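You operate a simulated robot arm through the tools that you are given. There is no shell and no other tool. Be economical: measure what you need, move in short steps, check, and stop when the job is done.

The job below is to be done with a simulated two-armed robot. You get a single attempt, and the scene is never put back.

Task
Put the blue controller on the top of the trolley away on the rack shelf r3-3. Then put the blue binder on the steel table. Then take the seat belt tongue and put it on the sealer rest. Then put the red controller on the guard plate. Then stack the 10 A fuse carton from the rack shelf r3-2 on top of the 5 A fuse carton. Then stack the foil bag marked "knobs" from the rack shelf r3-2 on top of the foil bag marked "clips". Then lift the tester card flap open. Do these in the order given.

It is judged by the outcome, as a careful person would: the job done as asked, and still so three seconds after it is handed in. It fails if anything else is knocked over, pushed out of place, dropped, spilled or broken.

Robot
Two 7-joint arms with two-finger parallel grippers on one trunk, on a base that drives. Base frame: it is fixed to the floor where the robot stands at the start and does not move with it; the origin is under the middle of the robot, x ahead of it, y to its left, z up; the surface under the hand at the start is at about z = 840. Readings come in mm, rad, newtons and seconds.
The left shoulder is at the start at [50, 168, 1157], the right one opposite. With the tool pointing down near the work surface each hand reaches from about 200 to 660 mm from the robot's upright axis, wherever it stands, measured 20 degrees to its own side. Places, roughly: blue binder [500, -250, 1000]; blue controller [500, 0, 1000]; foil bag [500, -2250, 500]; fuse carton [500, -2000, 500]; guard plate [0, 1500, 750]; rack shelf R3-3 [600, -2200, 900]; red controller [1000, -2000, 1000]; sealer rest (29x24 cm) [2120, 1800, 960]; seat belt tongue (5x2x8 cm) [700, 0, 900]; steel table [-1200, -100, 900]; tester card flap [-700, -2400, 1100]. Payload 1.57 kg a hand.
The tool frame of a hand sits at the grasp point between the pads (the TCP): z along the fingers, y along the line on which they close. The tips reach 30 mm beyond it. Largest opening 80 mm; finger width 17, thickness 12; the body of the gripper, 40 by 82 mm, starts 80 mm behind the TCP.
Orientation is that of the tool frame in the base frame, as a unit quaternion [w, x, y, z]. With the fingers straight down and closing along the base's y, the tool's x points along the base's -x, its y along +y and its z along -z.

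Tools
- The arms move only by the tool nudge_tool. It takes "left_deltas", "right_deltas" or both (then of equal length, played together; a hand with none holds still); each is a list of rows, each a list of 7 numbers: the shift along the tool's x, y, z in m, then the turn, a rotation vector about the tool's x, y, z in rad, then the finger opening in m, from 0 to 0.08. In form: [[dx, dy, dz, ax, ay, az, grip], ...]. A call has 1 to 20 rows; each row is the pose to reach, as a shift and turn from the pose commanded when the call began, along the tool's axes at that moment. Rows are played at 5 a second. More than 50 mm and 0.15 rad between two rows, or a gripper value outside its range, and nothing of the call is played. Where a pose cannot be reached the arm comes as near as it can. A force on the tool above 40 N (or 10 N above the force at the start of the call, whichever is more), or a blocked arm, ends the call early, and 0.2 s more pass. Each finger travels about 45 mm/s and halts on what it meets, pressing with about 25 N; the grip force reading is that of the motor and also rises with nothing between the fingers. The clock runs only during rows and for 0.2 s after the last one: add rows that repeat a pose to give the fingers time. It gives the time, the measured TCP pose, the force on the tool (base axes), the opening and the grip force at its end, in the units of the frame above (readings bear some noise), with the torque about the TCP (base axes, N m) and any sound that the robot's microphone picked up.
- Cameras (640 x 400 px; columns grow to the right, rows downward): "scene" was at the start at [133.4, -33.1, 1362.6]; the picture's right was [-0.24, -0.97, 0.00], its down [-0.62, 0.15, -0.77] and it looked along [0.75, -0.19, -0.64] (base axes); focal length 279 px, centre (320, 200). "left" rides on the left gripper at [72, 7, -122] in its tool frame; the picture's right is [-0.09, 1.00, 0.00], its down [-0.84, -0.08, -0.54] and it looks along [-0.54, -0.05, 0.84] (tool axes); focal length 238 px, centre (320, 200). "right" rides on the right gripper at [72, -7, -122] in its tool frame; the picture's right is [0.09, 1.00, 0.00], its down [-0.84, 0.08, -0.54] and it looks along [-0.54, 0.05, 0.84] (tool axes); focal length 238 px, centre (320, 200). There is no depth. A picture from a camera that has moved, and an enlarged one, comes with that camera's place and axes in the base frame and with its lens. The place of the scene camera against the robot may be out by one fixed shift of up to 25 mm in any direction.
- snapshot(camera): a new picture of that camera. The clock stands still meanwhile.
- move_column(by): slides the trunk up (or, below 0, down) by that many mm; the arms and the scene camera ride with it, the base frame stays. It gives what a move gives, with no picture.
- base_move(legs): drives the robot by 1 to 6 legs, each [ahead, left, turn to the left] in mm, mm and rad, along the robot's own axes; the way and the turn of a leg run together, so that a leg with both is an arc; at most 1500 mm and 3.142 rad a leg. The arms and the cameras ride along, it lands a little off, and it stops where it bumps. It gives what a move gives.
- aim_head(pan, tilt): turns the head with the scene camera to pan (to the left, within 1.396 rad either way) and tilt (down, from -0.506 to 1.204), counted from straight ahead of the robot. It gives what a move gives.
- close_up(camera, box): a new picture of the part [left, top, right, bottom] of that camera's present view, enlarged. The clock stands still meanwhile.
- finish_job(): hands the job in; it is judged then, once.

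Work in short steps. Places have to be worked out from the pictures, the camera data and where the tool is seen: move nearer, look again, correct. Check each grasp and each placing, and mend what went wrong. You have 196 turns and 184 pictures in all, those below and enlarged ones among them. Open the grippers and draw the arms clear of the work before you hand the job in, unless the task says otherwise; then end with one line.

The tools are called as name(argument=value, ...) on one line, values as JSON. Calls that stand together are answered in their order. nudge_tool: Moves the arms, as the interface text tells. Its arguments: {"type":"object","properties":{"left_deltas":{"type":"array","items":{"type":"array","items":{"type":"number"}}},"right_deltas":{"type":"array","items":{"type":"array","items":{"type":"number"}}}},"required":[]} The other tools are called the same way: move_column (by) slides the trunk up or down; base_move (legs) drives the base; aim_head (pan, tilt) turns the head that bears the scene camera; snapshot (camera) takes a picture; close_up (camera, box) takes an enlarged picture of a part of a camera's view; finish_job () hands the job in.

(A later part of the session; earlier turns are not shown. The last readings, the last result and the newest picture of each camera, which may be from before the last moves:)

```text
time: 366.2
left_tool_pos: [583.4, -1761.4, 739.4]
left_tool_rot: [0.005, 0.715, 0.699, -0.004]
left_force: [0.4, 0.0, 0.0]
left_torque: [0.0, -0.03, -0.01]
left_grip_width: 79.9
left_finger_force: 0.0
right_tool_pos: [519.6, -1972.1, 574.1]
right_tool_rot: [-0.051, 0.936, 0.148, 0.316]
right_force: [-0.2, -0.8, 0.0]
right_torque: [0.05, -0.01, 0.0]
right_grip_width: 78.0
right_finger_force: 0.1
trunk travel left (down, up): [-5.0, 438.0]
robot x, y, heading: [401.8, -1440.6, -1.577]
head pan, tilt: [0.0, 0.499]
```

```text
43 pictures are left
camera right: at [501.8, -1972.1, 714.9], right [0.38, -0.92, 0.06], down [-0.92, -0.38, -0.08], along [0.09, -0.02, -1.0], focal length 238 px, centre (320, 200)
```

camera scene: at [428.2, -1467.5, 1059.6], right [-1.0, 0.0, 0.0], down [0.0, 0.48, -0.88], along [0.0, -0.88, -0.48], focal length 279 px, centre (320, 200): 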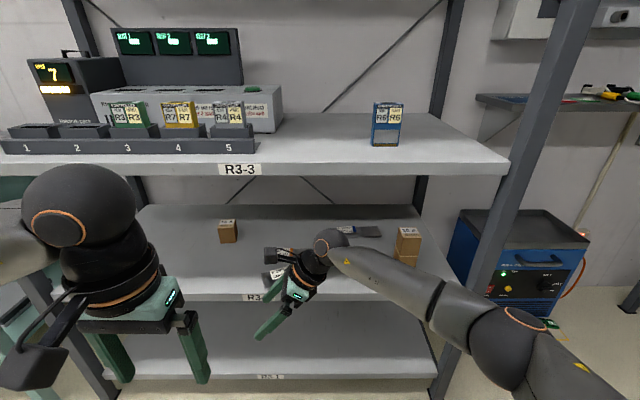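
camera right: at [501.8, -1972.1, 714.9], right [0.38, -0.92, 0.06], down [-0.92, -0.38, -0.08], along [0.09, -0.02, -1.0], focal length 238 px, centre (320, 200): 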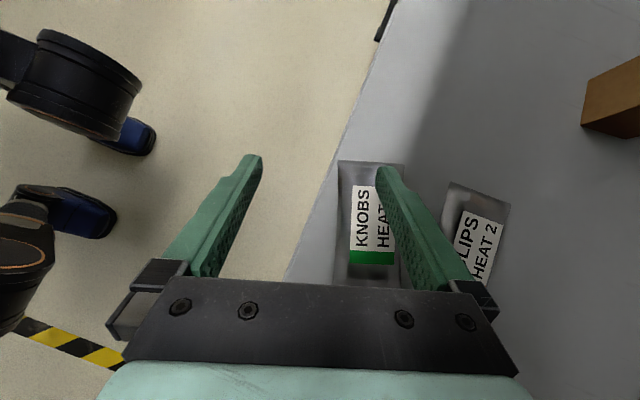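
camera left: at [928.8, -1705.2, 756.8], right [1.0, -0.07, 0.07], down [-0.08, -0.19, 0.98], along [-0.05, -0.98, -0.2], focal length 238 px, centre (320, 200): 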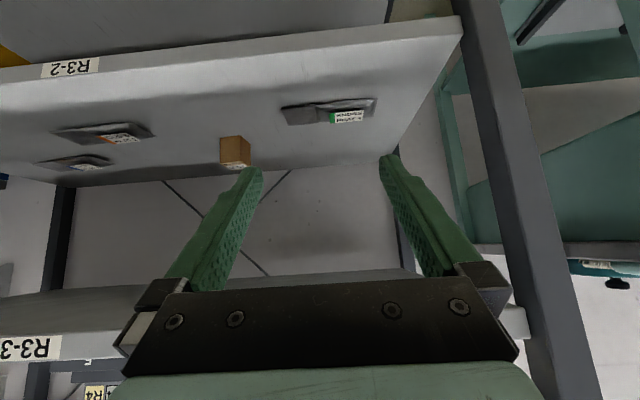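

The wrist roll is at its limit there. I undo part of the hand's turn (to ≈0.19 rad; the closing fingers will align the bag) and drive back over the bag.

nudge_tool(right_deltas=[[0, 0, 0, -0.073, 0, 0.095, 0.08], [0, 0, 0, -0.073, 0, 0.095, 0.08]])

base_move(legs=[[46, 0, 0]])

snapshot(camera="right")

```text
time: 366.8
left_tool_pos: [583.3, -1760.6, 739.5]
left_tool_rot: [0.005, 0.714, 0.7, -0.005]
left_force: [0.6, -0.3, -0.3]
left_torque: [-0.01, -0.05, 0.01]
left_grip_width: 80.1
left_finger_force: 0.0
right_tool_pos: [525.3, -1986.0, 572.6]
right_tool_rot: [-0.031, 0.943, 0.091, 0.319]
right_force: [0.0, -1.0, 0.4]
right_torque: [0.04, -0.01, 0.03]
right_grip_width: 80.1
right_finger_force: 0.0
right hand out of reach, approached as far as the arm can: row 1, 2
trunk travel left (down, up): [-5.0, 438.0]
robot x, y, heading: [401.2, -1441.2, -1.58]
head pan, tilt: [0.0, 0.499]
```

```text
time: 367.7
left_tool_pos: [582.9, -1807.2, 738.3]
left_tool_rot: [0.004, 0.715, 0.699, -0.004]
left_force: [0.7, -0.5, -0.7]
left_torque: [0.0, -0.02, -0.03]
left_grip_width: 80.2
left_finger_force: 0.1
right_tool_pos: [523.8, -2030.2, 572.3]
right_tool_rot: [-0.031, 0.943, 0.091, 0.319]
right_force: [-0.3, 0.9, -0.2]
right_torque: [-0.01, 0.02, -0.03]
right_grip_width: 79.7
right_finger_force: 0.0
trunk travel left (down, up): [-5.0, 438.0]
robot x, y, heading: [403.5, -1482.7, -1.581]
head pan, tilt: [0.0, 0.499]
```

```text
42 pictures are left
camera right: at [506.8, -2027.4, 712.8], right [0.26, -0.96, 0.06], down [-0.96, -0.27, -0.08], along [0.09, -0.03, -1.0], focal length 238 px, centre (320, 200)
```

right: 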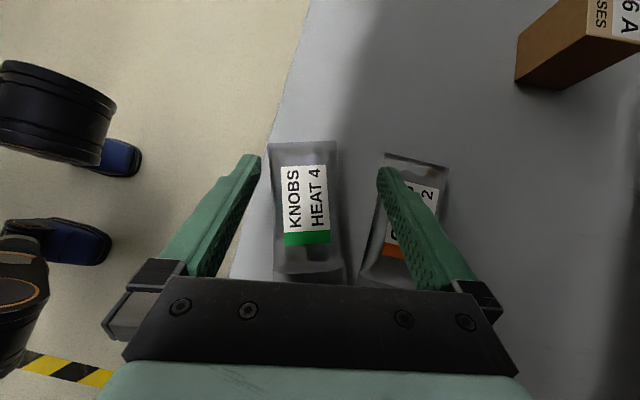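

Bag yaw ≈0.25, hand 0.19 — close enough. I back the base 8 mm to centre, then descend 38 mm.

base_move(legs=[[-8, 0, 0]])

nudge_tool(right_deltas=[[-0.006, 0, 0.008, 0, 0, 0, 0.08], [-0.0121, 0, 0.0159, 0, 0, 0, 0.08], [-0.023, 0, 0.0302, 0, 0, 0, 0.08], [-0.023, 0, 0.0302, 0, 0, 0, 0.08]])

snapshot(camera="right")

```text
time: 368.5
left_tool_pos: [582.8, -1799.5, 739.0]
left_tool_rot: [0.005, 0.714, 0.7, -0.005]
left_force: [-0.1, 0.0, -0.1]
left_torque: [0.01, 0.05, 0.03]
left_grip_width: 79.6
left_finger_force: 0.0
right_tool_pos: [523.9, -2021.9, 573.7]
right_tool_rot: [-0.031, 0.943, 0.09, 0.32]
right_force: [0.0, 0.0, -0.5]
right_torque: [-0.03, 0.03, -0.04]
right_grip_width: 79.9
right_finger_force: 0.0
trunk travel left (down, up): [-5.0, 438.0]
robot x, y, heading: [402.3, -1474.7, -1.58]
head pan, tilt: [0.0, 0.499]
```

```text
time: 369.5
left_tool_pos: [581.9, -1798.4, 738.2]
left_tool_rot: [0.004, 0.714, 0.7, -0.005]
left_force: [0.1, 0.4, -0.3]
left_torque: [0.02, 0.06, 0.03]
left_grip_width: 80.0
left_finger_force: 0.2
right_tool_pos: [521.6, -2016.1, 536.9]
right_tool_rot: [-0.031, 0.943, 0.091, 0.319]
right_force: [1.2, 0.6, 0.6]
right_torque: [-0.01, -0.02, -0.02]
right_grip_width: 80.1
right_finger_force: 0.1
right hand out of reach, approached as far as the arm can: row 2, 3, 4
trunk travel left (down, up): [-5.0, 438.0]
robot x, y, heading: [402.0, -1476.0, -1.575]
head pan, tilt: [0.0, 0.499]
```

```text
41 pictures are left
camera right: at [504.4, -2013.3, 676.1], right [0.26, -0.96, 0.06], down [-0.96, -0.27, -0.08], along [0.09, -0.03, -1.0], focal length 238 px, centre (320, 200)
```

right: 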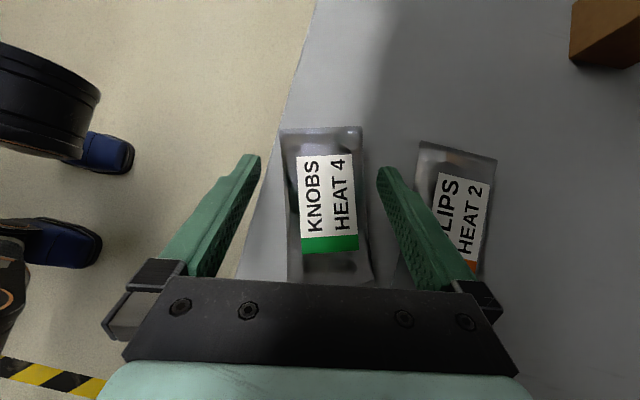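

At z≈537 with the bag ~4 mm off-centre. I nudge the base 4 mm ahead and use the last 5 mm of trunk travel downwards.

base_move(legs=[[4, 0, 0]])

move_column(by=-5)

nudge_tool(right_deltas=[[0, 0, 0, 0, 0, 0, 0.07], [0, 0, 0, 0, 0, 0, 0.06], [0, 0, 0, 0, 0, 0, 0.05], [0, 0, 0, 0, 0, 0, 0.045], [0, 0, 0, 0, 0, 0, 0.04], [0, 0, 0, 0, 0, 0, 0.04]])

snapshot(camera="right")

```text
time: 370.2
left_tool_pos: [583.6, -1802.4, 737.2]
left_tool_rot: [0.004, 0.715, 0.7, -0.004]
left_force: [0.0, -0.1, -0.5]
left_torque: [0.0, 0.0, 0.01]
left_grip_width: 80.0
left_finger_force: 0.0
right_tool_pos: [521.9, -2020.8, 536.1]
right_tool_rot: [-0.031, 0.943, 0.091, 0.319]
right_force: [0.9, 0.6, -0.4]
right_torque: [-0.03, -0.01, 0.03]
right_grip_width: 80.2
right_finger_force: 0.0
trunk travel left (down, up): [-5.0, 438.0]
robot x, y, heading: [403.0, -1477.7, -1.579]
head pan, tilt: [0.0, 0.499]
```

```text
time: 370.7
left_tool_pos: [582.7, -1803.5, 733.1]
left_tool_rot: [0.004, 0.714, 0.7, -0.004]
left_force: [-0.6, -0.8, -1.5]
left_torque: [0.04, 0.0, 0.03]
left_grip_width: 80.1
left_finger_force: 0.0
right_tool_pos: [521.6, -2020.3, 531.4]
right_tool_rot: [-0.031, 0.943, 0.091, 0.319]
right_force: [-0.3, 0.4, -0.9]
right_torque: [-0.01, -0.03, 0.02]
right_grip_width: 80.2
right_finger_force: 0.0
trunk travel left (down, up): [0.0, 443.0]
robot x, y, heading: [401.4, -1478.1, -1.581]
head pan, tilt: [0.0, 0.499]
```

```text
time: 372.1
left_tool_pos: [583.0, -1802.2, 733.2]
left_tool_rot: [0.004, 0.715, 0.7, -0.004]
left_force: [0.0, -0.2, -0.6]
left_torque: [0.0, 0.02, 0.01]
left_grip_width: 80.1
left_finger_force: 0.1
right_tool_pos: [522.5, -2020.4, 531.1]
right_tool_rot: [-0.031, 0.943, 0.091, 0.319]
right_force: [0.3, 0.5, 1.2]
right_torque: [0.07, -0.04, 0.05]
right_grip_width: 57.2
right_finger_force: 24.8
trunk travel left (down, up): [0.0, 443.0]
robot x, y, heading: [399.8, -1477.1, -1.585]
head pan, tilt: [0.0, 0.499]
```

```text
40 pictures are left
camera right: at [504.6, -2017.3, 671.4], right [0.26, -0.96, 0.06], down [-0.96, -0.27, -0.08], along [0.09, -0.03, -1.0], focal length 238 px, centre (320, 200)
```

right: 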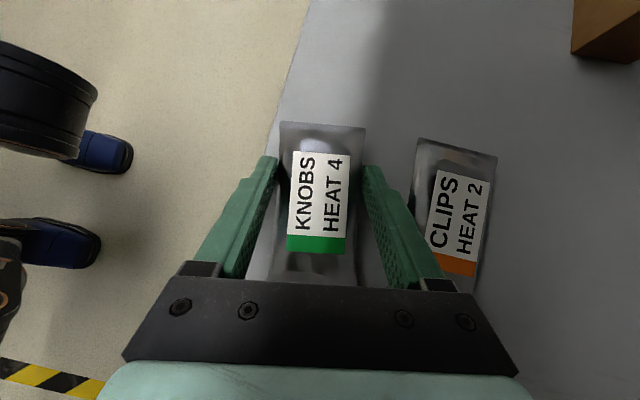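

Gripped (57 mm). I lift 40 mm and turn the hand back square.

nudge_tool(right_deltas=[[0.0091, 0, -0.0119, 0, 0, 0, 0.04], [0.0182, 0, -0.0239, 0, 0, 0, 0.04], [0.0254, 0, -0.0334, 0, 0, 0, 0.04], [0.0254, 0, -0.0334, -0.058, 0, 0.076, 0.04], [0.0254, 0, -0.0334, -0.115, 0, 0.151, 0.04], [0.0254, 0, -0.0334, -0.115, 0, 0.151, 0.04]])

snapshot(camera="right")

```text
time: 373.5
left_tool_pos: [582.1, -1803.0, 734.4]
left_tool_rot: [0.004, 0.714, 0.7, -0.004]
left_force: [0.1, 0.7, -0.4]
left_torque: [-0.01, -0.02, -0.04]
left_grip_width: 80.0
left_finger_force: 0.1
right_tool_pos: [521.5, -2020.5, 575.1]
right_tool_rot: [-0.001, 0.947, 0.001, 0.32]
right_force: [0.8, 0.5, -1.3]
right_torque: [0.03, -0.01, 0.05]
right_grip_width: 57.2
right_finger_force: 25.5
trunk travel left (down, up): [0.0, 443.0]
robot x, y, heading: [403.2, -1476.6, -1.579]
head pan, tilt: [0.0, 0.499]
```

```text
39 pictures are left
camera right: at [504.9, -2014.3, 714.2], right [0.07, -1.0, 0.06], down [-0.99, -0.08, -0.08], along [0.08, -0.05, -1.0], focal length 238 px, centre (320, 200)
```

right: 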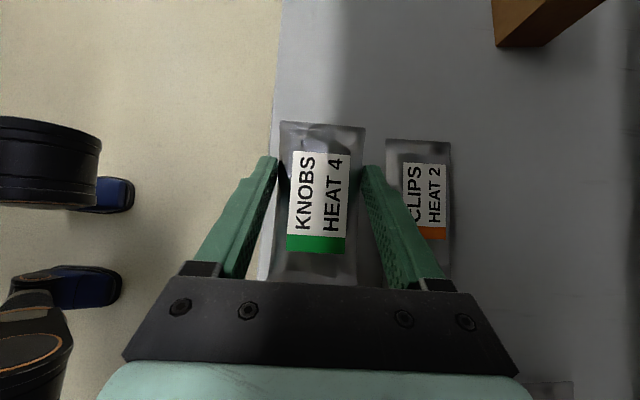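

I can see the clips (head end x≈581, centre y≈-2111). I drive 10 mm left and 90 mm ahead to bring the knobs bag over it.

base_move(legs=[[90, 10, 0]])

close_up(camera="right", box=[230, 80, 430, 300])

close_up(camera="scene", box=[180, 260, 440, 400])

```text
time: 374.6
left_tool_pos: [591.6, -1892.1, 733.1]
left_tool_rot: [0.004, 0.714, 0.7, -0.005]
left_force: [-0.8, 0.6, 0.2]
left_torque: [0.01, 0.01, -0.01]
left_grip_width: 80.2
left_finger_force: 0.1
right_tool_pos: [532.1, -2108.5, 573.2]
right_tool_rot: [-0.001, 0.947, 0.002, 0.32]
right_force: [0.3, -0.2, -0.2]
right_torque: [-0.01, -0.01, 0.0]
right_grip_width: 57.1
right_finger_force: 25.0
trunk travel left (down, up): [0.0, 443.0]
robot x, y, heading: [412.8, -1565.7, -1.581]
head pan, tilt: [0.0, 0.499]
```

```text
1.82 times, centred on (330, 190) of right
camera zoom: at [515.6, -2102.9, 714.3], right [0.08, -1.0, 0.06], down [-0.99, -0.08, -0.08], along [0.08, -0.05, -1.0], focal length 433 px, centre (302, 218)
```

zoom: 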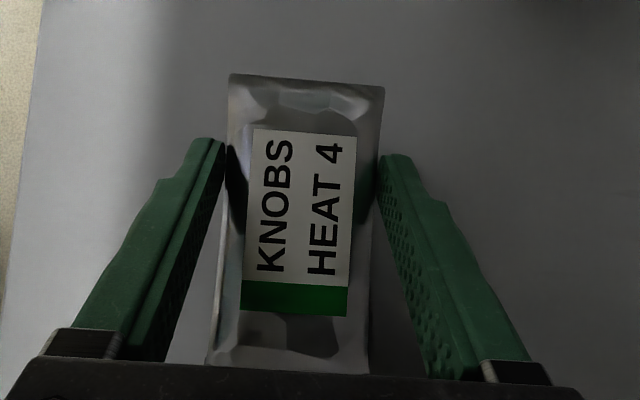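

```text
2.46 times, centred on (310, 330) of scene
camera zoom: at [420.6, -1711.3, 1054.6], right [-1.0, 0.01, 0.0], down [0.0, 0.48, -0.88], along [-0.01, -0.88, -0.48], focal length 687 px, centre (345, -120)
```

zoom: 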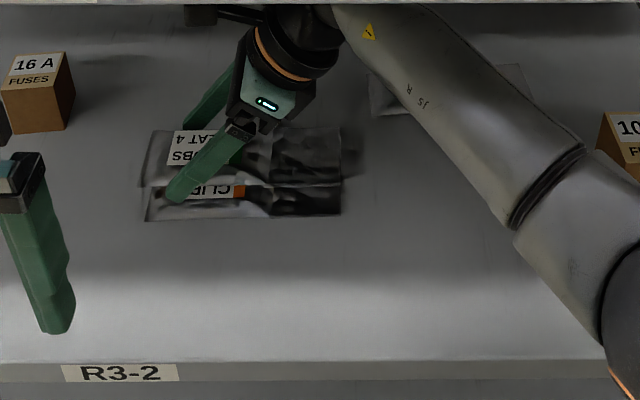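

Aligned. I lower 15 mm, then in small rows to contact.

nudge_tool(right_deltas=[[-0.0045, 0, 0.006, 0, 0, 0, 0.04], [-0.0091, 0, 0.0119, 0, 0, 0, 0.04], [-0.0091, 0, 0.0119, 0, 0, 0, 0.04]])

nudge_tool(right_deltas=[[-0.0009, 0, 0.0012, 0, 0, 0, 0.04], [-0.0018, 0, 0.0024, 0, 0, 0, 0.04], [-0.0027, 0, 0.0036, 0, 0, 0, 0.04], [-0.0027, 0, 0.0036, 0, 0, 0, 0.04]])

```text
time: 375.4
left_tool_pos: [592.6, -1889.9, 732.7]
left_tool_rot: [0.004, 0.714, 0.701, -0.004]
left_force: [-0.3, 0.0, -0.6]
left_torque: [-0.02, -0.01, -0.03]
left_grip_width: 80.0
left_finger_force: 0.0
right_tool_pos: [532.1, -2109.0, 558.3]
right_tool_rot: [0.0, 0.947, 0.001, 0.321]
right_force: [-1.1, 0.5, -0.8]
right_torque: [0.02, -0.05, 0.0]
right_grip_width: 57.0
right_finger_force: 24.9
trunk travel left (down, up): [0.0, 443.0]
robot x, y, heading: [410.4, -1569.0, -1.579]
head pan, tilt: [0.0, 0.499]
```

```text
time: 376.4
left_tool_pos: [591.7, -1892.4, 733.2]
left_tool_rot: [0.004, 0.714, 0.701, -0.004]
left_force: [0.9, -0.1, -0.8]
left_torque: [-0.01, 0.01, 0.01]
left_grip_width: 80.2
left_finger_force: 0.2
right_tool_pos: [531.9, -2108.1, 554.3]
right_tool_rot: [-0.001, 0.947, 0.003, 0.322]
right_force: [1.0, -0.5, 1.6]
right_torque: [0.04, 0.09, 0.0]
right_grip_width: 57.2
right_finger_force: 24.8
trunk travel left (down, up): [0.0, 443.0]
robot x, y, heading: [414.9, -1567.9, -1.575]
head pan, tilt: [0.0, 0.499]
```

Light contact reached. I open, check, then withdraw along the tool axis by 50 mm (40 mm up) before any driving.

nudge_tool(right_deltas=[[-0.0003, 0, 0.0004, 0, 0, 0, 0.06], [-0.0003, 0, 0.0004, 0, 0, 0, 0.066], [-0.0003, 0, 0.0004, 0, 0, 0, 0.073], [-0.0003, 0, 0.0004, 0, 0, 0, 0.08], [-0.0003, 0, 0.0004, 0, 0, 0, 0.08]])

nudge_tool(right_deltas=[[0, 0, -0.015, 0, 0, 0, 0.08], [0, 0, -0.03, 0, 0, 0, 0.08], [0, 0, -0.05, 0, 0, 0, 0.08], [0, 0, -0.062, 0, 0, 0, 0.08]])

snapshot(camera="right")

close_up(camera="scene", box=[180, 260, 440, 400])

```text
time: 377.6
left_tool_pos: [592.4, -1890.7, 732.9]
left_tool_rot: [0.004, 0.714, 0.7, -0.004]
left_force: [0.8, -0.9, -0.1]
left_torque: [0.0, 0.0, 0.0]
left_grip_width: 80.0
left_finger_force: 0.1
right_tool_pos: [531.2, -2107.1, 554.1]
right_tool_rot: [-0.001, 0.947, 0.002, 0.321]
right_force: [0.1, 0.0, -0.4]
right_torque: [0.01, -0.01, 0.02]
right_grip_width: 80.0
right_finger_force: 0.0
trunk travel left (down, up): [0.0, 443.0]
robot x, y, heading: [411.2, -1568.8, -1.575]
head pan, tilt: [0.0, 0.499]
```

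```text
time: 378.6
left_tool_pos: [592.1, -1890.5, 732.5]
left_tool_rot: [0.004, 0.714, 0.7, -0.004]
left_force: [0.0, 0.2, 0.1]
left_torque: [-0.02, -0.02, -0.01]
left_grip_width: 80.2
left_finger_force: 0.1
right_tool_pos: [494.5, -2107.7, 604.7]
right_tool_rot: [-0.002, 0.947, 0.002, 0.321]
right_force: [0.6, 0.0, -0.7]
right_torque: [0.0, 0.03, 0.01]
right_grip_width: 80.0
right_finger_force: 0.0
trunk travel left (down, up): [0.0, 443.0]
robot x, y, heading: [410.4, -1568.7, -1.579]
head pan, tilt: [0.0, 0.499]
```

```text
36 pictures are left
camera right: at [477.6, -2102.8, 744.1], right [0.08, -1.0, 0.06], down [-0.99, -0.08, -0.08], along [0.08, -0.05, -1.0], focal length 238 px, centre (320, 200)
```

right: 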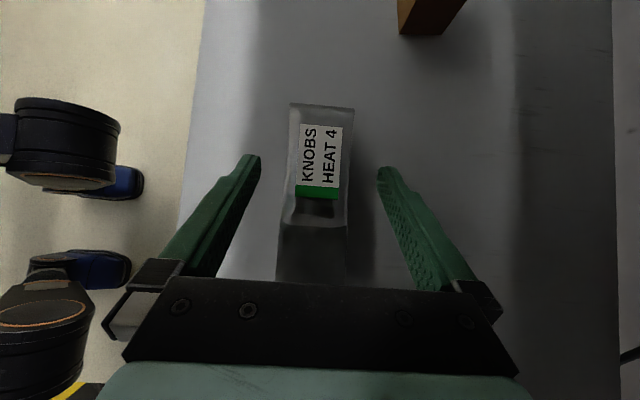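

```text
2.46 times, centred on (310, 330) of scene
camera zoom: at [420.7, -1711.3, 1054.6], right [-1.0, 0.01, 0.0], down [0.0, 0.48, -0.88], along [-0.01, -0.88, -0.48], focal length 687 px, centre (345, -120)
```

zoom: 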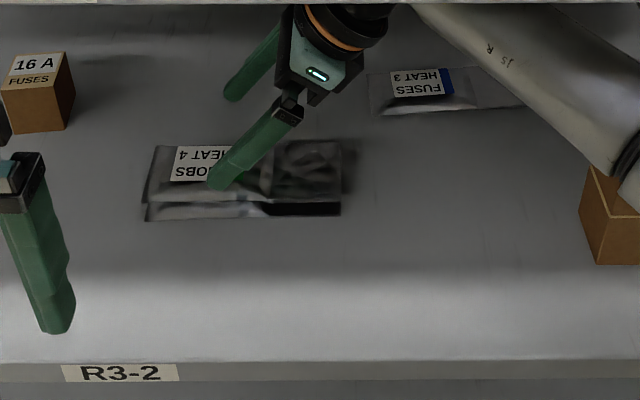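

Stacked properly, finger tips now ~30 mm above the bags. I back the base out and inspect both stacks.

base_move(legs=[[-250, 0, 0]])

snapshot(camera="scene")

close_up(camera="right", box=[420, 60, 640, 340])

```text
time: 380.5
left_tool_pos: [594.5, -1628.9, 732.3]
left_tool_rot: [0.004, 0.714, 0.701, -0.005]
left_force: [0.3, 0.3, -0.3]
left_torque: [0.02, 0.03, 0.04]
left_grip_width: 80.0
left_finger_force: 0.0
right_tool_pos: [496.6, -1846.1, 603.1]
right_tool_rot: [-0.001, 0.947, 0.003, 0.321]
right_force: [0.4, 0.2, -0.2]
right_torque: [-0.01, 0.0, 0.02]
right_grip_width: 80.1
right_finger_force: 0.2
trunk travel left (down, up): [0.0, 443.0]
robot x, y, heading: [412.5, -1303.7, -1.574]
head pan, tilt: [0.0, 0.499]
```

```text
34 pictures are left
camera scene: at [422.4, -1449.7, 1054.6], right [-1.0, 0.0, 0.0], down [0.0, 0.48, -0.88], along [0.0, -0.88, -0.48], focal length 279 px, centre (320, 200)
```

scene: 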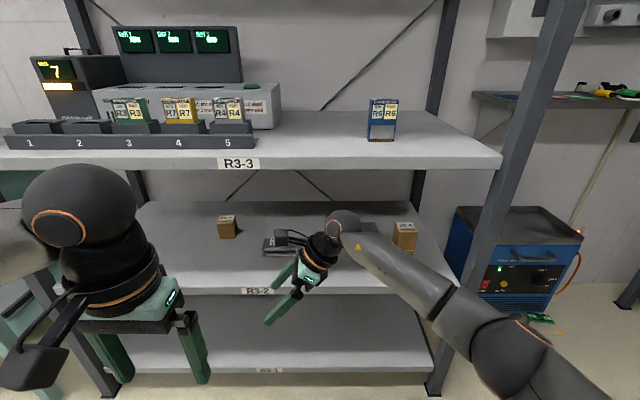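

```text
1.43 times, centred on (530, 200) of right
camera zoom: at [480.3, -1841.1, 743.9], right [0.08, -1.0, 0.06], down [-0.99, -0.08, -0.08], along [0.08, -0.05, -1.0], focal length 340 px, centre (20, 200)
```

zoom: 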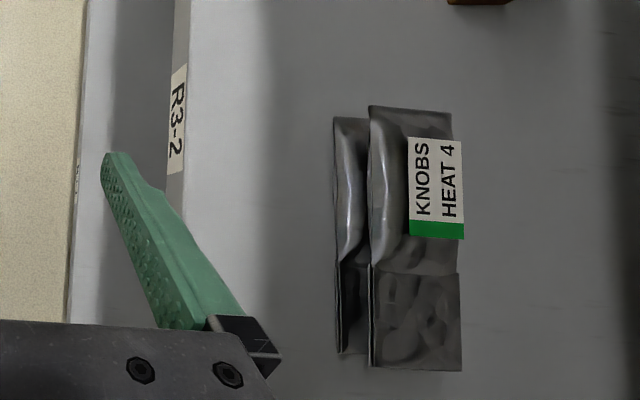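

Both stacks are right. Now for the flap: I unroll and fold the right hand back to tool-down, then raise the trunk.

nudge_tool(right_deltas=[[-0.02, -0.02, -0.03, 0, -0.13, 0, 0.08], [-0.04, -0.04, -0.06, 0, -0.26, 0, 0.08], [-0.06, -0.06, -0.09, 0, -0.39, 0, 0.08], [-0.08, -0.08, -0.12, 0, -0.52, 0, 0.08], [-0.1, -0.1, -0.14, 0, -0.65, 0, 0.08], [-0.1, -0.1, -0.14, 0, -0.65, 0, 0.08]])

nudge_tool(right_deltas=[[0, 0, 0, 0, 0, -0.14, 0.08], [0, 0, 0, 0, 0, -0.28, 0.08], [0, 0, 0, 0, 0, -0.42, 0.08], [0, 0, 0, 0, 0, -0.56, 0.08], [0, 0, 0, 0, 0, -0.7, 0.08], [0, 0, 0, 0, 0, -0.84, 0.08], [0, 0, 0, 0, 0, -0.98, 0.08], [0, 0, 0, 0, 0, -1.12, 0.08], [0, 0, 0, 0, 0, -1.26, 0.08], [0, 0, 0, 0, 0, -1.4, 0.08], [0, 0, 0, 0, 0, -1.54, 0.08], [0, 0, 0, 0, 0, -1.57, 0.08]])

move_column(by=325)

base_move(legs=[[0, -700, 0]])

aim_head(pan=-0.35, tilt=0.35)

snapshot(camera="scene")

```text
time: 381.9
left_tool_pos: [595.4, -1629.0, 733.8]
left_tool_rot: [0.004, 0.713, 0.701, -0.004]
left_force: [0.0, -0.1, -0.1]
left_torque: [0.0, 0.0, 0.04]
left_grip_width: 80.0
left_finger_force: 0.0
right_tool_pos: [331.1, -1748.1, 655.4]
right_tool_rot: [0.0, 1.0, 0.004, 0.002]
right_force: [0.0, -0.2, -0.8]
right_torque: [-0.03, 0.03, -0.01]
right_grip_width: 79.9
right_finger_force: 0.0
trunk travel left (down, up): [0.0, 443.0]
robot x, y, heading: [410.7, -1304.9, -1.574]
head pan, tilt: [0.0, 0.499]
```

```text
time: 384.5
left_tool_pos: [594.9, -1629.0, 733.0]
left_tool_rot: [0.005, 0.713, 0.701, -0.004]
left_force: [0.1, 0.3, -0.4]
left_torque: [-0.02, -0.03, 0.03]
left_grip_width: 80.1
left_finger_force: 0.1
right_tool_pos: [331.8, -1747.8, 654.4]
right_tool_rot: [0.001, 0.703, 0.711, 0.001]
right_force: [-0.5, -0.3, -1.0]
right_torque: [0.03, -0.01, -0.01]
right_grip_width: 79.9
right_finger_force: 0.0
trunk travel left (down, up): [0.0, 443.0]
robot x, y, heading: [412.2, -1306.4, -1.572]
head pan, tilt: [0.0, 0.499]
```

```text
time: 387.7
left_tool_pos: [594.8, -1629.2, 1058.0]
left_tool_rot: [0.004, 0.713, 0.701, -0.004]
left_force: [0.6, -0.7, 0.1]
left_torque: [0.04, -0.01, 0.04]
left_grip_width: 80.1
left_finger_force: 0.1
right_tool_pos: [331.6, -1747.9, 979.6]
right_tool_rot: [0.001, 0.706, 0.708, 0.001]
right_force: [0.7, -0.1, -0.2]
right_torque: [0.02, 0.0, 0.0]
right_grip_width: 80.2
right_finger_force: 0.1
trunk travel left (down, up): [-325.0, 118.0]
robot x, y, heading: [415.2, -1307.1, -1.576]
head pan, tilt: [0.0, 0.499]
```

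```text
time: 394.1
left_tool_pos: [-89.6, -1624.6, 1058.7]
left_tool_rot: [0.005, 0.717, 0.697, -0.004]
left_force: [-0.2, 0.1, 0.2]
left_torque: [-0.02, -0.03, -0.01]
left_grip_width: 80.1
left_finger_force: 0.1
right_tool_pos: [-354.0, -1740.7, 979.3]
right_tool_rot: [0.0, 0.709, 0.705, 0.001]
right_force: [0.4, -1.3, -0.1]
right_torque: [0.0, -0.04, 0.01]
right_grip_width: 79.9
right_finger_force: 0.0
trunk travel left (down, up): [-325.0, 118.0]
robot x, y, heading: [-268.4, -1295.9, -1.588]
head pan, tilt: [0.0, 0.499]
```

```text
time: 395.0
left_tool_pos: [-88.8, -1623.1, 1058.2]
left_tool_rot: [0.004, 0.717, 0.697, -0.004]
left_force: [-0.2, 0.4, 1.1]
left_torque: [0.0, 0.0, -0.01]
left_grip_width: 80.3
left_finger_force: 0.0
right_tool_pos: [-353.2, -1739.4, 980.3]
right_tool_rot: [0.002, 0.708, 0.706, 0.001]
right_force: [-0.1, 1.1, 0.3]
right_torque: [0.02, -0.01, -0.02]
right_grip_width: 80.0
right_finger_force: 0.1
trunk travel left (down, up): [-325.0, 118.0]
robot x, y, heading: [-267.0, -1298.1, -1.587]
head pan, tilt: [-0.351, 0.351]
```

```text
32 pictures are left
camera scene: at [-291.3, -1439.0, 1393.2], right [-0.93, 0.36, 0.0], down [0.12, 0.32, -0.94], along [-0.34, -0.88, -0.34], focal length 279 px, centre (320, 200)
```

scene: 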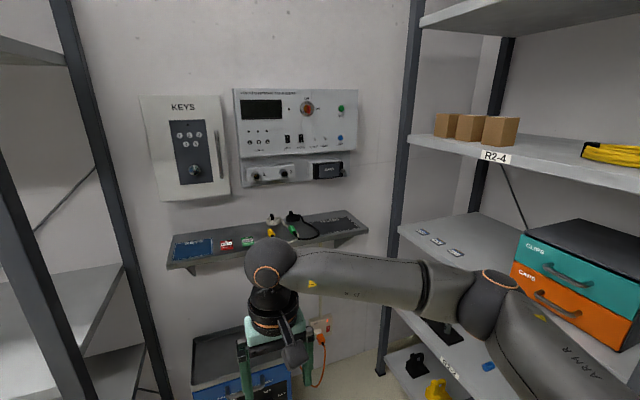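

I zoom on the tester panel to see the card flap.

close_up(camera="scene", box=[220, 80, 380, 200])

```text
3.33 times, centred on (300, 140) of scene
camera zoom: at [-291.3, -1439.0, 1393.2], right [-0.93, 0.36, 0.0], down [0.12, 0.32, -0.94], along [-0.34, -0.88, -0.34], focal length 930 px, centre (387, 400)
```

zoom: 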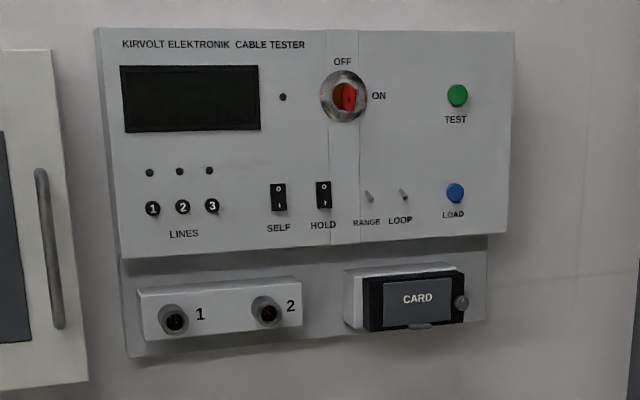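

The flap ("CARD") has a tab at its lower edge. I move to x≈-430, closer to the wall, and tilt the right hand forward towards it for a closer look.

base_move(legs=[[0, 0, 0.016], [0, -165, 0], [250, 0, 0]])

nudge_tool(right_deltas=[[0, -0.02, -0.02, 0, -0.12, 0, 0.08], [0, -0.04, -0.04, 0, -0.24, 0, 0.08], [0, -0.06, -0.06, 0, -0.36, 0, 0.08], [0, -0.08, -0.08, 0, -0.48, 0, 0.08], [0, -0.1, -0.1, 0, -0.6, 0, 0.08], [0, -0.12, -0.12, 0, -0.72, 0, 0.08], [0, -0.14, -0.135, 0, -0.84, 0, 0.08], [0, -0.16, -0.135, 0, -0.96, 0, 0.08], [0, -0.18, -0.135, 0, -1.08, 0, 0.08], [0, -0.185, -0.135, 0, -1.2, 0, 0.08], [0, -0.185, -0.135, 0, -1.2, 0, 0.08]])

snapshot(camera="right")

snapshot(camera="scene")

```text
time: 398.9
left_tool_pos: [-248.8, -1877.0, 1058.8]
left_tool_rot: [0.004, 0.709, 0.705, -0.004]
left_force: [-0.8, 0.7, -0.4]
left_torque: [0.03, -0.01, 0.0]
left_grip_width: 80.2
left_finger_force: 0.0
right_tool_pos: [-510.4, -1997.8, 979.1]
right_tool_rot: [0.001, 0.702, 0.713, 0.002]
right_force: [0.3, 0.7, -0.5]
right_torque: [0.03, 0.02, 0.01]
right_grip_width: 80.1
right_finger_force: 0.3
trunk travel left (down, up): [-325.0, 118.0]
robot x, y, heading: [-434.1, -1557.1, -1.57]
head pan, tilt: [-0.351, 0.351]
```

```text
time: 401.3
left_tool_pos: [-248.3, -1875.6, 1058.6]
left_tool_rot: [0.005, 0.71, 0.704, -0.004]
left_force: [0.1, 0.2, -0.5]
left_torque: [-0.02, -0.01, 0.0]
left_grip_width: 79.9
left_finger_force: 0.0
right_tool_pos: [-697.8, -2014.4, 1116.0]
right_tool_rot: [0.403, 0.58, 0.588, -0.395]
right_force: [0.6, 0.2, 1.0]
right_torque: [0.01, 0.02, -0.02]
right_grip_width: 80.1
right_finger_force: 0.0
right hand out of reach, approached as far as the arm can: row 10, 11
trunk travel left (down, up): [-325.0, 118.0]
robot x, y, heading: [-434.8, -1552.2, -1.568]
head pan, tilt: [-0.351, 0.351]
```

```text
30 pictures are left
camera right: at [-705.8, -1874.9, 1092.6], right [1.0, 0.05, -0.08], down [0.07, 0.2, 0.98], along [0.07, -0.98, 0.2], focal length 238 px, centre (320, 200)
```

right: 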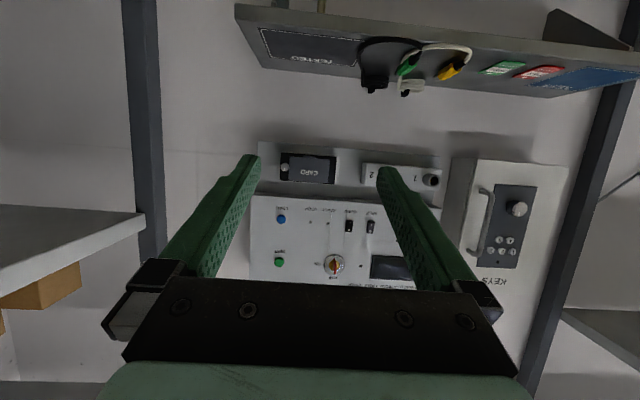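

```text
29 pictures are left
camera scene: at [-455.0, -1694.8, 1393.3], right [-0.94, 0.34, 0.0], down [0.12, 0.32, -0.94], along [-0.32, -0.88, -0.34], focal length 279 px, centre (320, 200)
```

scene: 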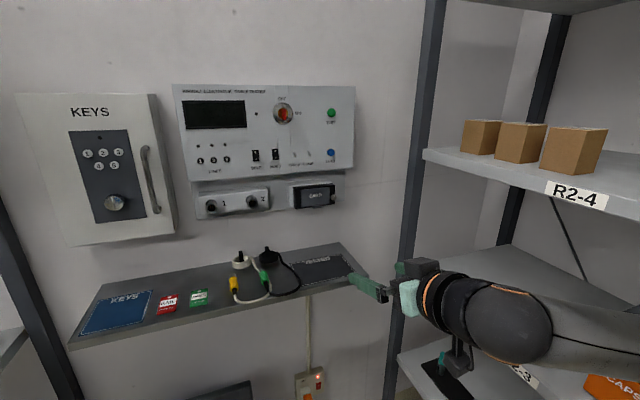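

I zoom on the flap with the right camera.

close_up(camera="right", box=[255, 135, 365, 205])

close_up(camera="scene", box=[270, 165, 360, 230])

```text
5.71 times, centred on (310, 170) of right
camera zoom: at [-705.8, -1874.9, 1092.6], right [1.0, 0.05, -0.08], down [0.07, 0.2, 0.98], along [0.07, -0.98, 0.2], focal length 1362 px, centre (377, 371)
```

zoom: 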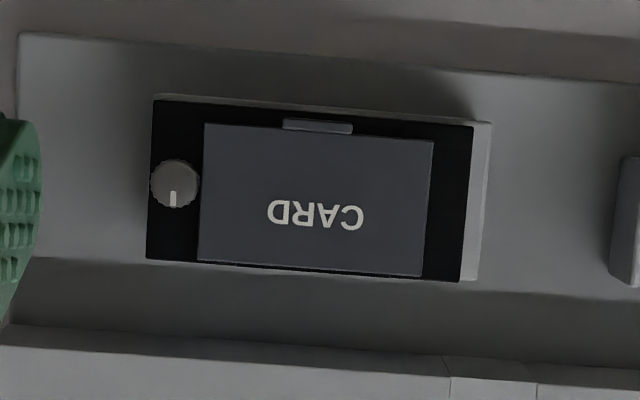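

```text
6.15 times, centred on (315, 198) of scene
camera zoom: at [-455.0, -1694.8, 1393.3], right [-0.94, 0.34, 0.0], down [0.12, 0.32, -0.94], along [-0.32, -0.88, -0.34], focal length 1716 px, centre (351, 215)
```

zoom: 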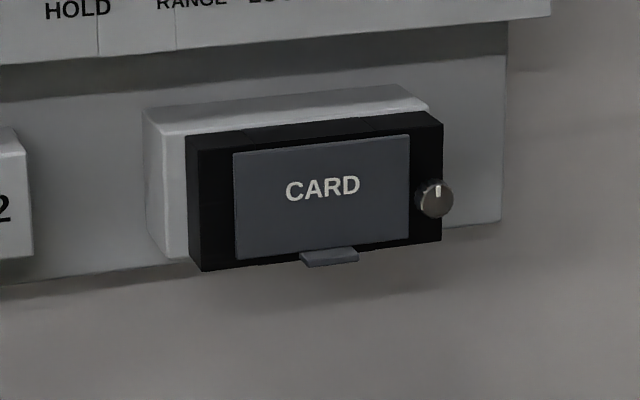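

Tab is at ≈[-699,-2396,1107], flap ~84×56 mm above it, hinge apparently on top. I plan to go under the tab with closed fingers and lift. I drive 190 mm closer, close the fingers and level the tool.

base_move(legs=[[190, 0, 0]])

nudge_tool(right_deltas=[[0.01, 0, 0.012, 0, -0.09, 0, 0.05], [0.02, 0, 0.024, 0, -0.18, 0, 0.02], [0.028, 0, 0.035, 0, -0.27, 0, 0.0], [0.034, 0, 0.046, 0, -0.36, 0, 0.0], [0.034, 0, 0.046, 0, -0.36, 0, 0.0], [0.034, 0, 0.046, 0, -0.36, 0, 0.0]])

snapshot(camera="right")

snapshot(camera="scene")

```text
time: 402.5
left_tool_pos: [-243.6, -1975.1, 1057.5]
left_tool_rot: [0.004, 0.697, 0.717, 0.005]
left_force: [0.6, -0.6, 0.4]
left_torque: [-0.01, 0.0, 0.0]
left_grip_width: 80.2
left_finger_force: 0.1
right_tool_pos: [-697.5, -2122.2, 1121.0]
right_tool_rot: [0.411, 0.574, 0.589, -0.394]
right_force: [0.6, 0.4, 0.6]
right_torque: [0.03, 0.0, 0.01]
right_grip_width: 79.8
right_finger_force: 0.1
trunk travel left (down, up): [-325.0, 118.0]
robot x, y, heading: [-433.6, -1668.9, -1.549]
head pan, tilt: [-0.351, 0.351]
stopped in leg 1: the robot was blocked; the commanded pose is now the measured one
```

```text
time: 403.9
left_tool_pos: [-243.1, -1974.6, 1056.8]
left_tool_rot: [0.003, 0.697, 0.717, 0.005]
left_force: [0.1, 0.4, 0.9]
left_torque: [-0.03, 0.02, 0.01]
left_grip_width: 80.3
left_finger_force: 0.0
right_tool_pos: [-695.5, -2129.4, 1107.5]
right_tool_rot: [0.437, 0.556, 0.569, -0.42]
right_force: [-0.3, -0.6, 0.4]
right_torque: [-0.02, 0.03, -0.02]
right_grip_width: 0.0
right_finger_force: 21.4
right hand out of reach, approached as far as the arm can: row 2, 3, 4, 5, 6
trunk travel left (down, up): [-325.0, 118.0]
robot x, y, heading: [-438.4, -1670.3, -1.551]
head pan, tilt: [-0.351, 0.351]
```

```text
26 pictures are left
camera right: at [-706.3, -1993.7, 1069.7], right [1.0, 0.05, -0.08], down [0.06, 0.3, 0.95], along [0.08, -0.95, 0.3], focal length 238 px, centre (320, 200)
```

right: 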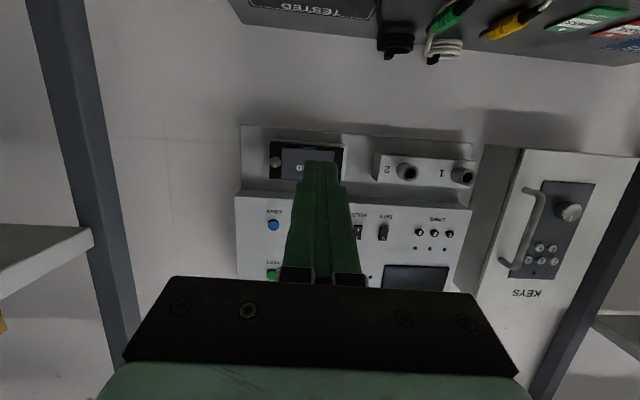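

```text
25 pictures are left
camera scene: at [-460.4, -1793.7, 1395.0], right [-0.95, 0.33, -0.01], down [0.12, 0.31, -0.94], along [-0.3, -0.89, -0.33], focal length 279 px, centre (320, 200)
```

scene: 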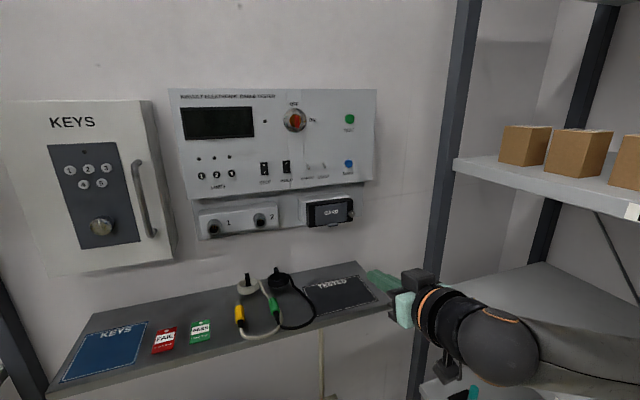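

The base was blocked — I look right and down to see what was touched.

aim_head(pan=-0.95, tilt=0.6)

snapshot(camera="scene")

aim_head(pan=0.0, tilt=1.1)

snapshot(camera="scene")

```text
time: 404.9
left_tool_pos: [-242.6, -1975.6, 1056.7]
left_tool_rot: [0.004, 0.699, 0.716, 0.004]
left_force: [-0.4, 0.4, -0.6]
left_torque: [0.03, 0.0, -0.01]
left_grip_width: 80.2
left_finger_force: 0.1
right_tool_pos: [-698.2, -2129.4, 1107.5]
right_tool_rot: [0.437, 0.556, 0.569, -0.419]
right_force: [-0.5, 0.5, -0.1]
right_torque: [0.0, 0.0, 0.0]
right_grip_width: 0.0
right_finger_force: 21.5
trunk travel left (down, up): [-325.0, 118.0]
robot x, y, heading: [-434.8, -1669.2, -1.548]
head pan, tilt: [-0.949, 0.6]
```

```text
24 pictures are left
camera scene: at [-500.7, -1758.9, 1371.5], right [-0.6, 0.8, -0.02], down [0.46, 0.33, -0.83], along [-0.66, -0.5, -0.56], focal length 279 px, centre (320, 200)
```

scene: 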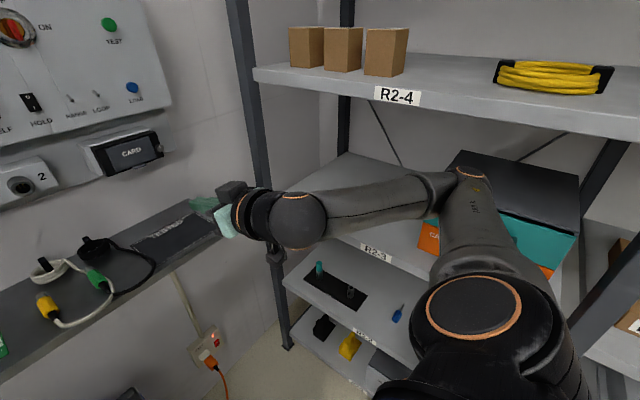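

```text
time: 406.1
left_tool_pos: [-243.1, -1975.7, 1056.7]
left_tool_rot: [0.004, 0.698, 0.716, 0.005]
left_force: [0.0, 0.5, 0.2]
left_torque: [0.02, -0.03, 0.03]
left_grip_width: 79.9
left_finger_force: 0.1
right_tool_pos: [-696.7, -2129.1, 1107.4]
right_tool_rot: [0.438, 0.555, 0.568, -0.421]
right_force: [0.4, 0.2, 0.4]
right_torque: [-0.05, 0.01, 0.02]
right_grip_width: 0.0
right_finger_force: 21.8
trunk travel left (down, up): [-325.0, 118.0]
robot x, y, heading: [-434.8, -1672.0, -1.549]
head pan, tilt: [0.0, 1.1]
```

```text
23 pictures are left
camera scene: at [-428.3, -1769.8, 1333.4], right [-1.0, -0.02, -0.01], down [-0.01, 0.88, -0.47], along [0.01, -0.47, -0.88], focal length 279 px, centre (320, 200)
```

scene: 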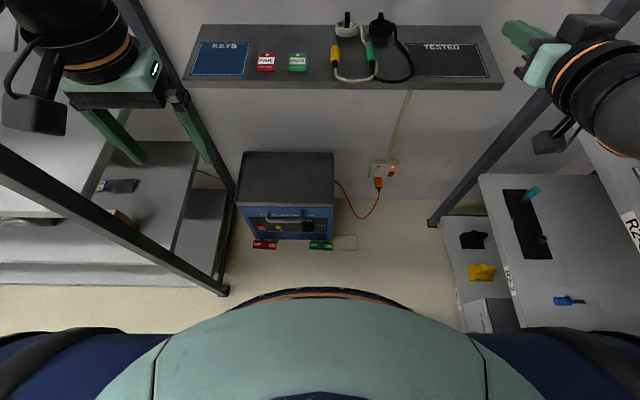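

My right elbow, flared out, bumped the R2 rack area. I back off, check that nothing there was displaced, and will instead stand farther away with the arm extended.

base_move(legs=[[-110, 0, 0]])

aim_head(pan=-0.95, tilt=0.6)

snapshot(camera="scene")

```text
time: 407.3
left_tool_pos: [-241.6, -1879.0, 1050.7]
left_tool_rot: [-0.003, 0.7, 0.714, 0.007]
left_force: [-0.3, -0.3, 0.0]
left_torque: [-0.04, 0.01, 0.01]
left_grip_width: 79.9
left_finger_force: 0.1
right_tool_pos: [-695.8, -2033.5, 1102.5]
right_tool_rot: [0.431, 0.558, 0.572, -0.419]
right_force: [0.3, 0.3, 0.3]
right_torque: [0.05, -0.01, 0.03]
right_grip_width: 0.0
right_finger_force: 21.2
trunk travel left (down, up): [-325.0, 118.0]
robot x, y, heading: [-437.3, -1566.6, -1.549]
head pan, tilt: [0.0, 1.1]
```

```text
time: 408.6
left_tool_pos: [-241.3, -1880.8, 1050.7]
left_tool_rot: [-0.003, 0.7, 0.714, 0.009]
left_force: [-0.4, 0.1, 0.0]
left_torque: [-0.01, 0.01, 0.01]
left_grip_width: 80.0
left_finger_force: 0.0
right_tool_pos: [-693.6, -2034.9, 1102.0]
right_tool_rot: [0.431, 0.558, 0.573, -0.418]
right_force: [-0.1, -0.5, -0.2]
right_torque: [-0.02, 0.04, 0.01]
right_grip_width: 0.1
right_finger_force: 21.4
trunk travel left (down, up): [-325.0, 118.0]
robot x, y, heading: [-437.8, -1565.5, -1.549]
head pan, tilt: [-0.949, 0.6]
```

```text
22 pictures are left
camera scene: at [-496.6, -1668.2, 1370.5], right [-0.6, 0.8, 0.0], down [0.45, 0.34, -0.82], along [-0.66, -0.49, -0.57], focal length 279 px, centre (320, 200)
```

scene: 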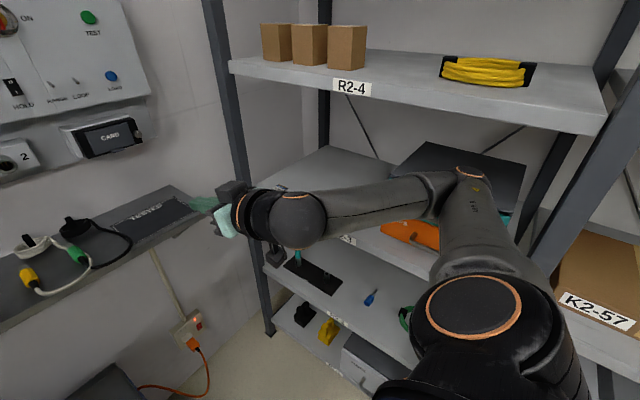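

Everything there looks in place (the drawer unit triangulates to the same spot) and the base is level. I now extend the arm toward the flap from here, which also pulls the elbow in.

nudge_tool(right_deltas=[[-0.008, -0.0015, 0.037, 0, 0, 0, 0.0], [-0.016, -0.003, 0.074, 0, -0.04, 0, 0.0], [-0.025, -0.0045, 0.111, 0, -0.09, 0, 0.0], [-0.033, -0.006, 0.148, 0, -0.14, 0, 0.0], [-0.041, -0.007, 0.185, 0, -0.19, 0, 0.0], [-0.049, -0.0085, 0.222, 0, -0.24, 0, 0.0], [-0.057, -0.01, 0.26, 0, -0.28, 0, 0.0], [-0.057, -0.01, 0.26, 0, -0.28, 0, 0.0]])

snapshot(camera="scene")

snapshot(camera="right")

```text
time: 410.4
left_tool_pos: [-243.4, -1879.5, 1050.3]
left_tool_rot: [-0.003, 0.7, 0.714, 0.007]
left_force: [0.0, 0.2, 0.2]
left_torque: [-0.03, -0.01, 0.02]
left_grip_width: 80.1
left_finger_force: 0.0
right_tool_pos: [-724.0, -2272.9, 1022.8]
right_tool_rot: [0.516, 0.489, 0.518, -0.476]
right_force: [0.2, 0.8, 0.2]
right_torque: [0.04, 0.01, 0.01]
right_grip_width: 0.2
right_finger_force: 21.6
right hand out of reach, approached as far as the arm can: row 3, 4, 5, 6, 7, 8
trunk travel left (down, up): [-325.0, 118.0]
robot x, y, heading: [-435.4, -1559.6, -1.549]
head pan, tilt: [-0.949, 0.6]
```

```text
21 pictures are left
camera scene: at [-496.8, -1666.8, 1370.6], right [-0.6, 0.8, 0.0], down [0.45, 0.34, -0.83], along [-0.66, -0.49, -0.56], focal length 279 px, centre (320, 200)
```

scene: 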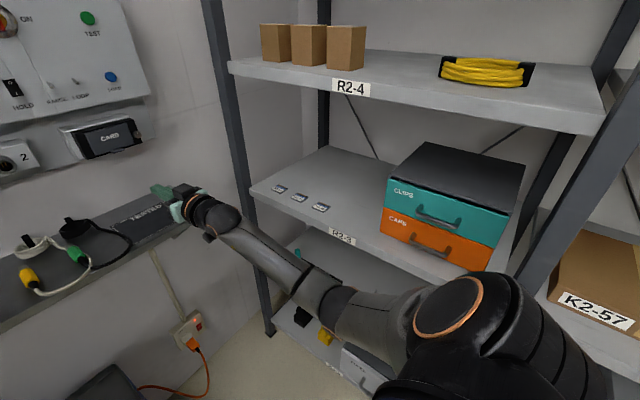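

```text
20 pictures are left
camera right: at [-738.3, -2150.7, 951.5], right [0.99, 0.07, -0.08], down [0.03, 0.53, 0.85], along [0.1, -0.84, 0.53], focal length 238 px, centre (320, 200)
```

right: 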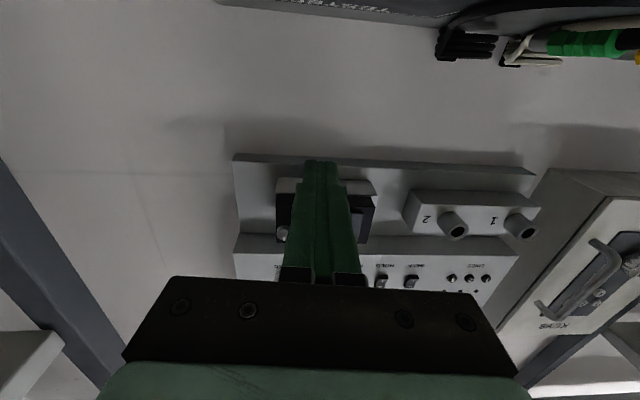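

The arm is extended, level, clear of the R2 rack. I raise it to z≈1085 (just below the tab level) and centre it, then drive ahead 90 mm.

nudge_tool(right_deltas=[[-0.02, 0.008, -0.006, 0, 0, 0, 0.0], [-0.041, 0.016, -0.012, 0, 0, 0, 0.0], [-0.062, 0.023, -0.018, 0, 0, 0, 0.0], [-0.062, 0.023, -0.018, 0, 0, 0, 0.0]])

base_move(legs=[[90, 0, 0]])

snapshot(camera="right")

aim_head(pan=-0.45, tilt=0.4)

snapshot(camera="scene")

```text
time: 411.4
left_tool_pos: [-242.7, -1879.9, 1050.7]
left_tool_rot: [-0.004, 0.7, 0.714, 0.009]
left_force: [0.2, 0.3, -1.0]
left_torque: [0.0, 0.02, -0.01]
left_grip_width: 80.1
left_finger_force: 0.1
right_tool_pos: [-724.4, -2273.1, 1020.8]
right_tool_rot: [0.515, 0.49, 0.518, -0.475]
right_force: [-0.7, -0.2, 0.3]
right_torque: [-0.01, 0.02, 0.0]
right_grip_width: 0.1
right_finger_force: 21.5
right hand out of reach, approached as far as the arm can: row 1, 2, 3, 4
trunk travel left (down, up): [-325.0, 118.0]
robot x, y, heading: [-438.7, -1560.8, -1.555]
head pan, tilt: [-0.949, 0.6]
```

```text
time: 412.5
left_tool_pos: [-240.6, -1972.1, 1051.5]
left_tool_rot: [-0.002, 0.7, 0.714, 0.008]
left_force: [-0.2, 0.0, -0.7]
left_torque: [0.02, 0.02, -0.02]
left_grip_width: 80.1
left_finger_force: 0.0
right_tool_pos: [-723.1, -2364.2, 1020.2]
right_tool_rot: [0.514, 0.491, 0.517, -0.477]
right_force: [0.3, -0.3, 0.7]
right_torque: [-0.02, 0.01, -0.05]
right_grip_width: 0.1
right_finger_force: 20.9
trunk travel left (down, up): [-325.0, 118.0]
robot x, y, heading: [-436.1, -1653.1, -1.55]
head pan, tilt: [-0.949, 0.6]
```

```text
19 pictures are left
camera right: at [-736.7, -2242.9, 950.8], right [0.99, 0.07, -0.08], down [0.03, 0.53, 0.85], along [0.1, -0.84, 0.53], focal length 238 px, centre (320, 200)
```

right: 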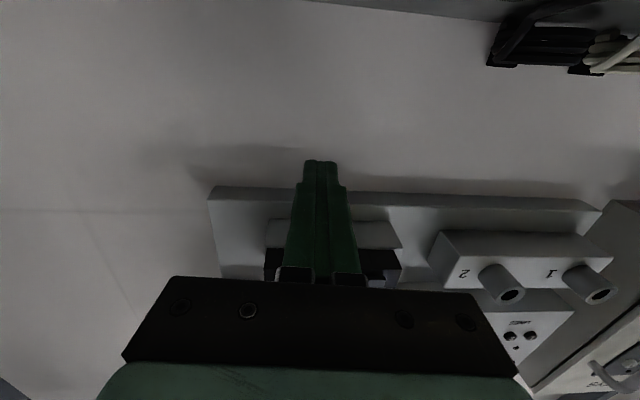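

```text
time: 413.4
left_tool_pos: [-240.0, -1972.2, 1050.9]
left_tool_rot: [-0.002, 0.7, 0.714, 0.007]
left_force: [0.3, -1.0, -0.2]
left_torque: [-0.02, -0.02, 0.02]
left_grip_width: 80.2
left_finger_force: 0.1
right_tool_pos: [-722.7, -2364.4, 1019.9]
right_tool_rot: [0.515, 0.49, 0.518, -0.476]
right_force: [-1.2, 0.8, -0.2]
right_torque: [-0.01, -0.02, 0.0]
right_grip_width: 0.3
right_finger_force: 21.1
trunk travel left (down, up): [-325.0, 118.0]
robot x, y, heading: [-436.3, -1656.4, -1.557]
head pan, tilt: [-0.45, 0.4]
```

```text
18 pictures are left
camera scene: at [-462.7, -1791.4, 1388.8], right [-0.91, 0.42, 0.0], down [0.16, 0.35, -0.92], along [-0.39, -0.84, -0.39], focal length 279 px, centre (320, 200)
```

scene: 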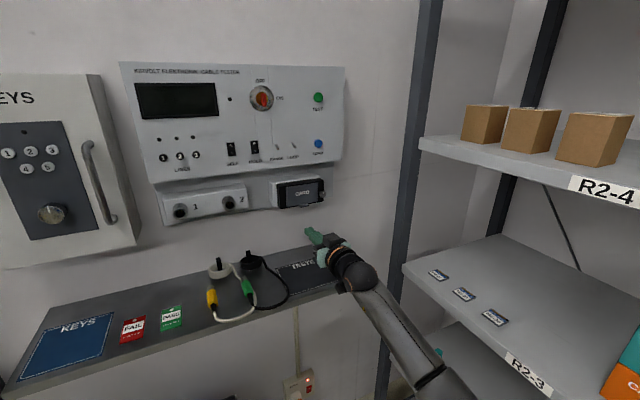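

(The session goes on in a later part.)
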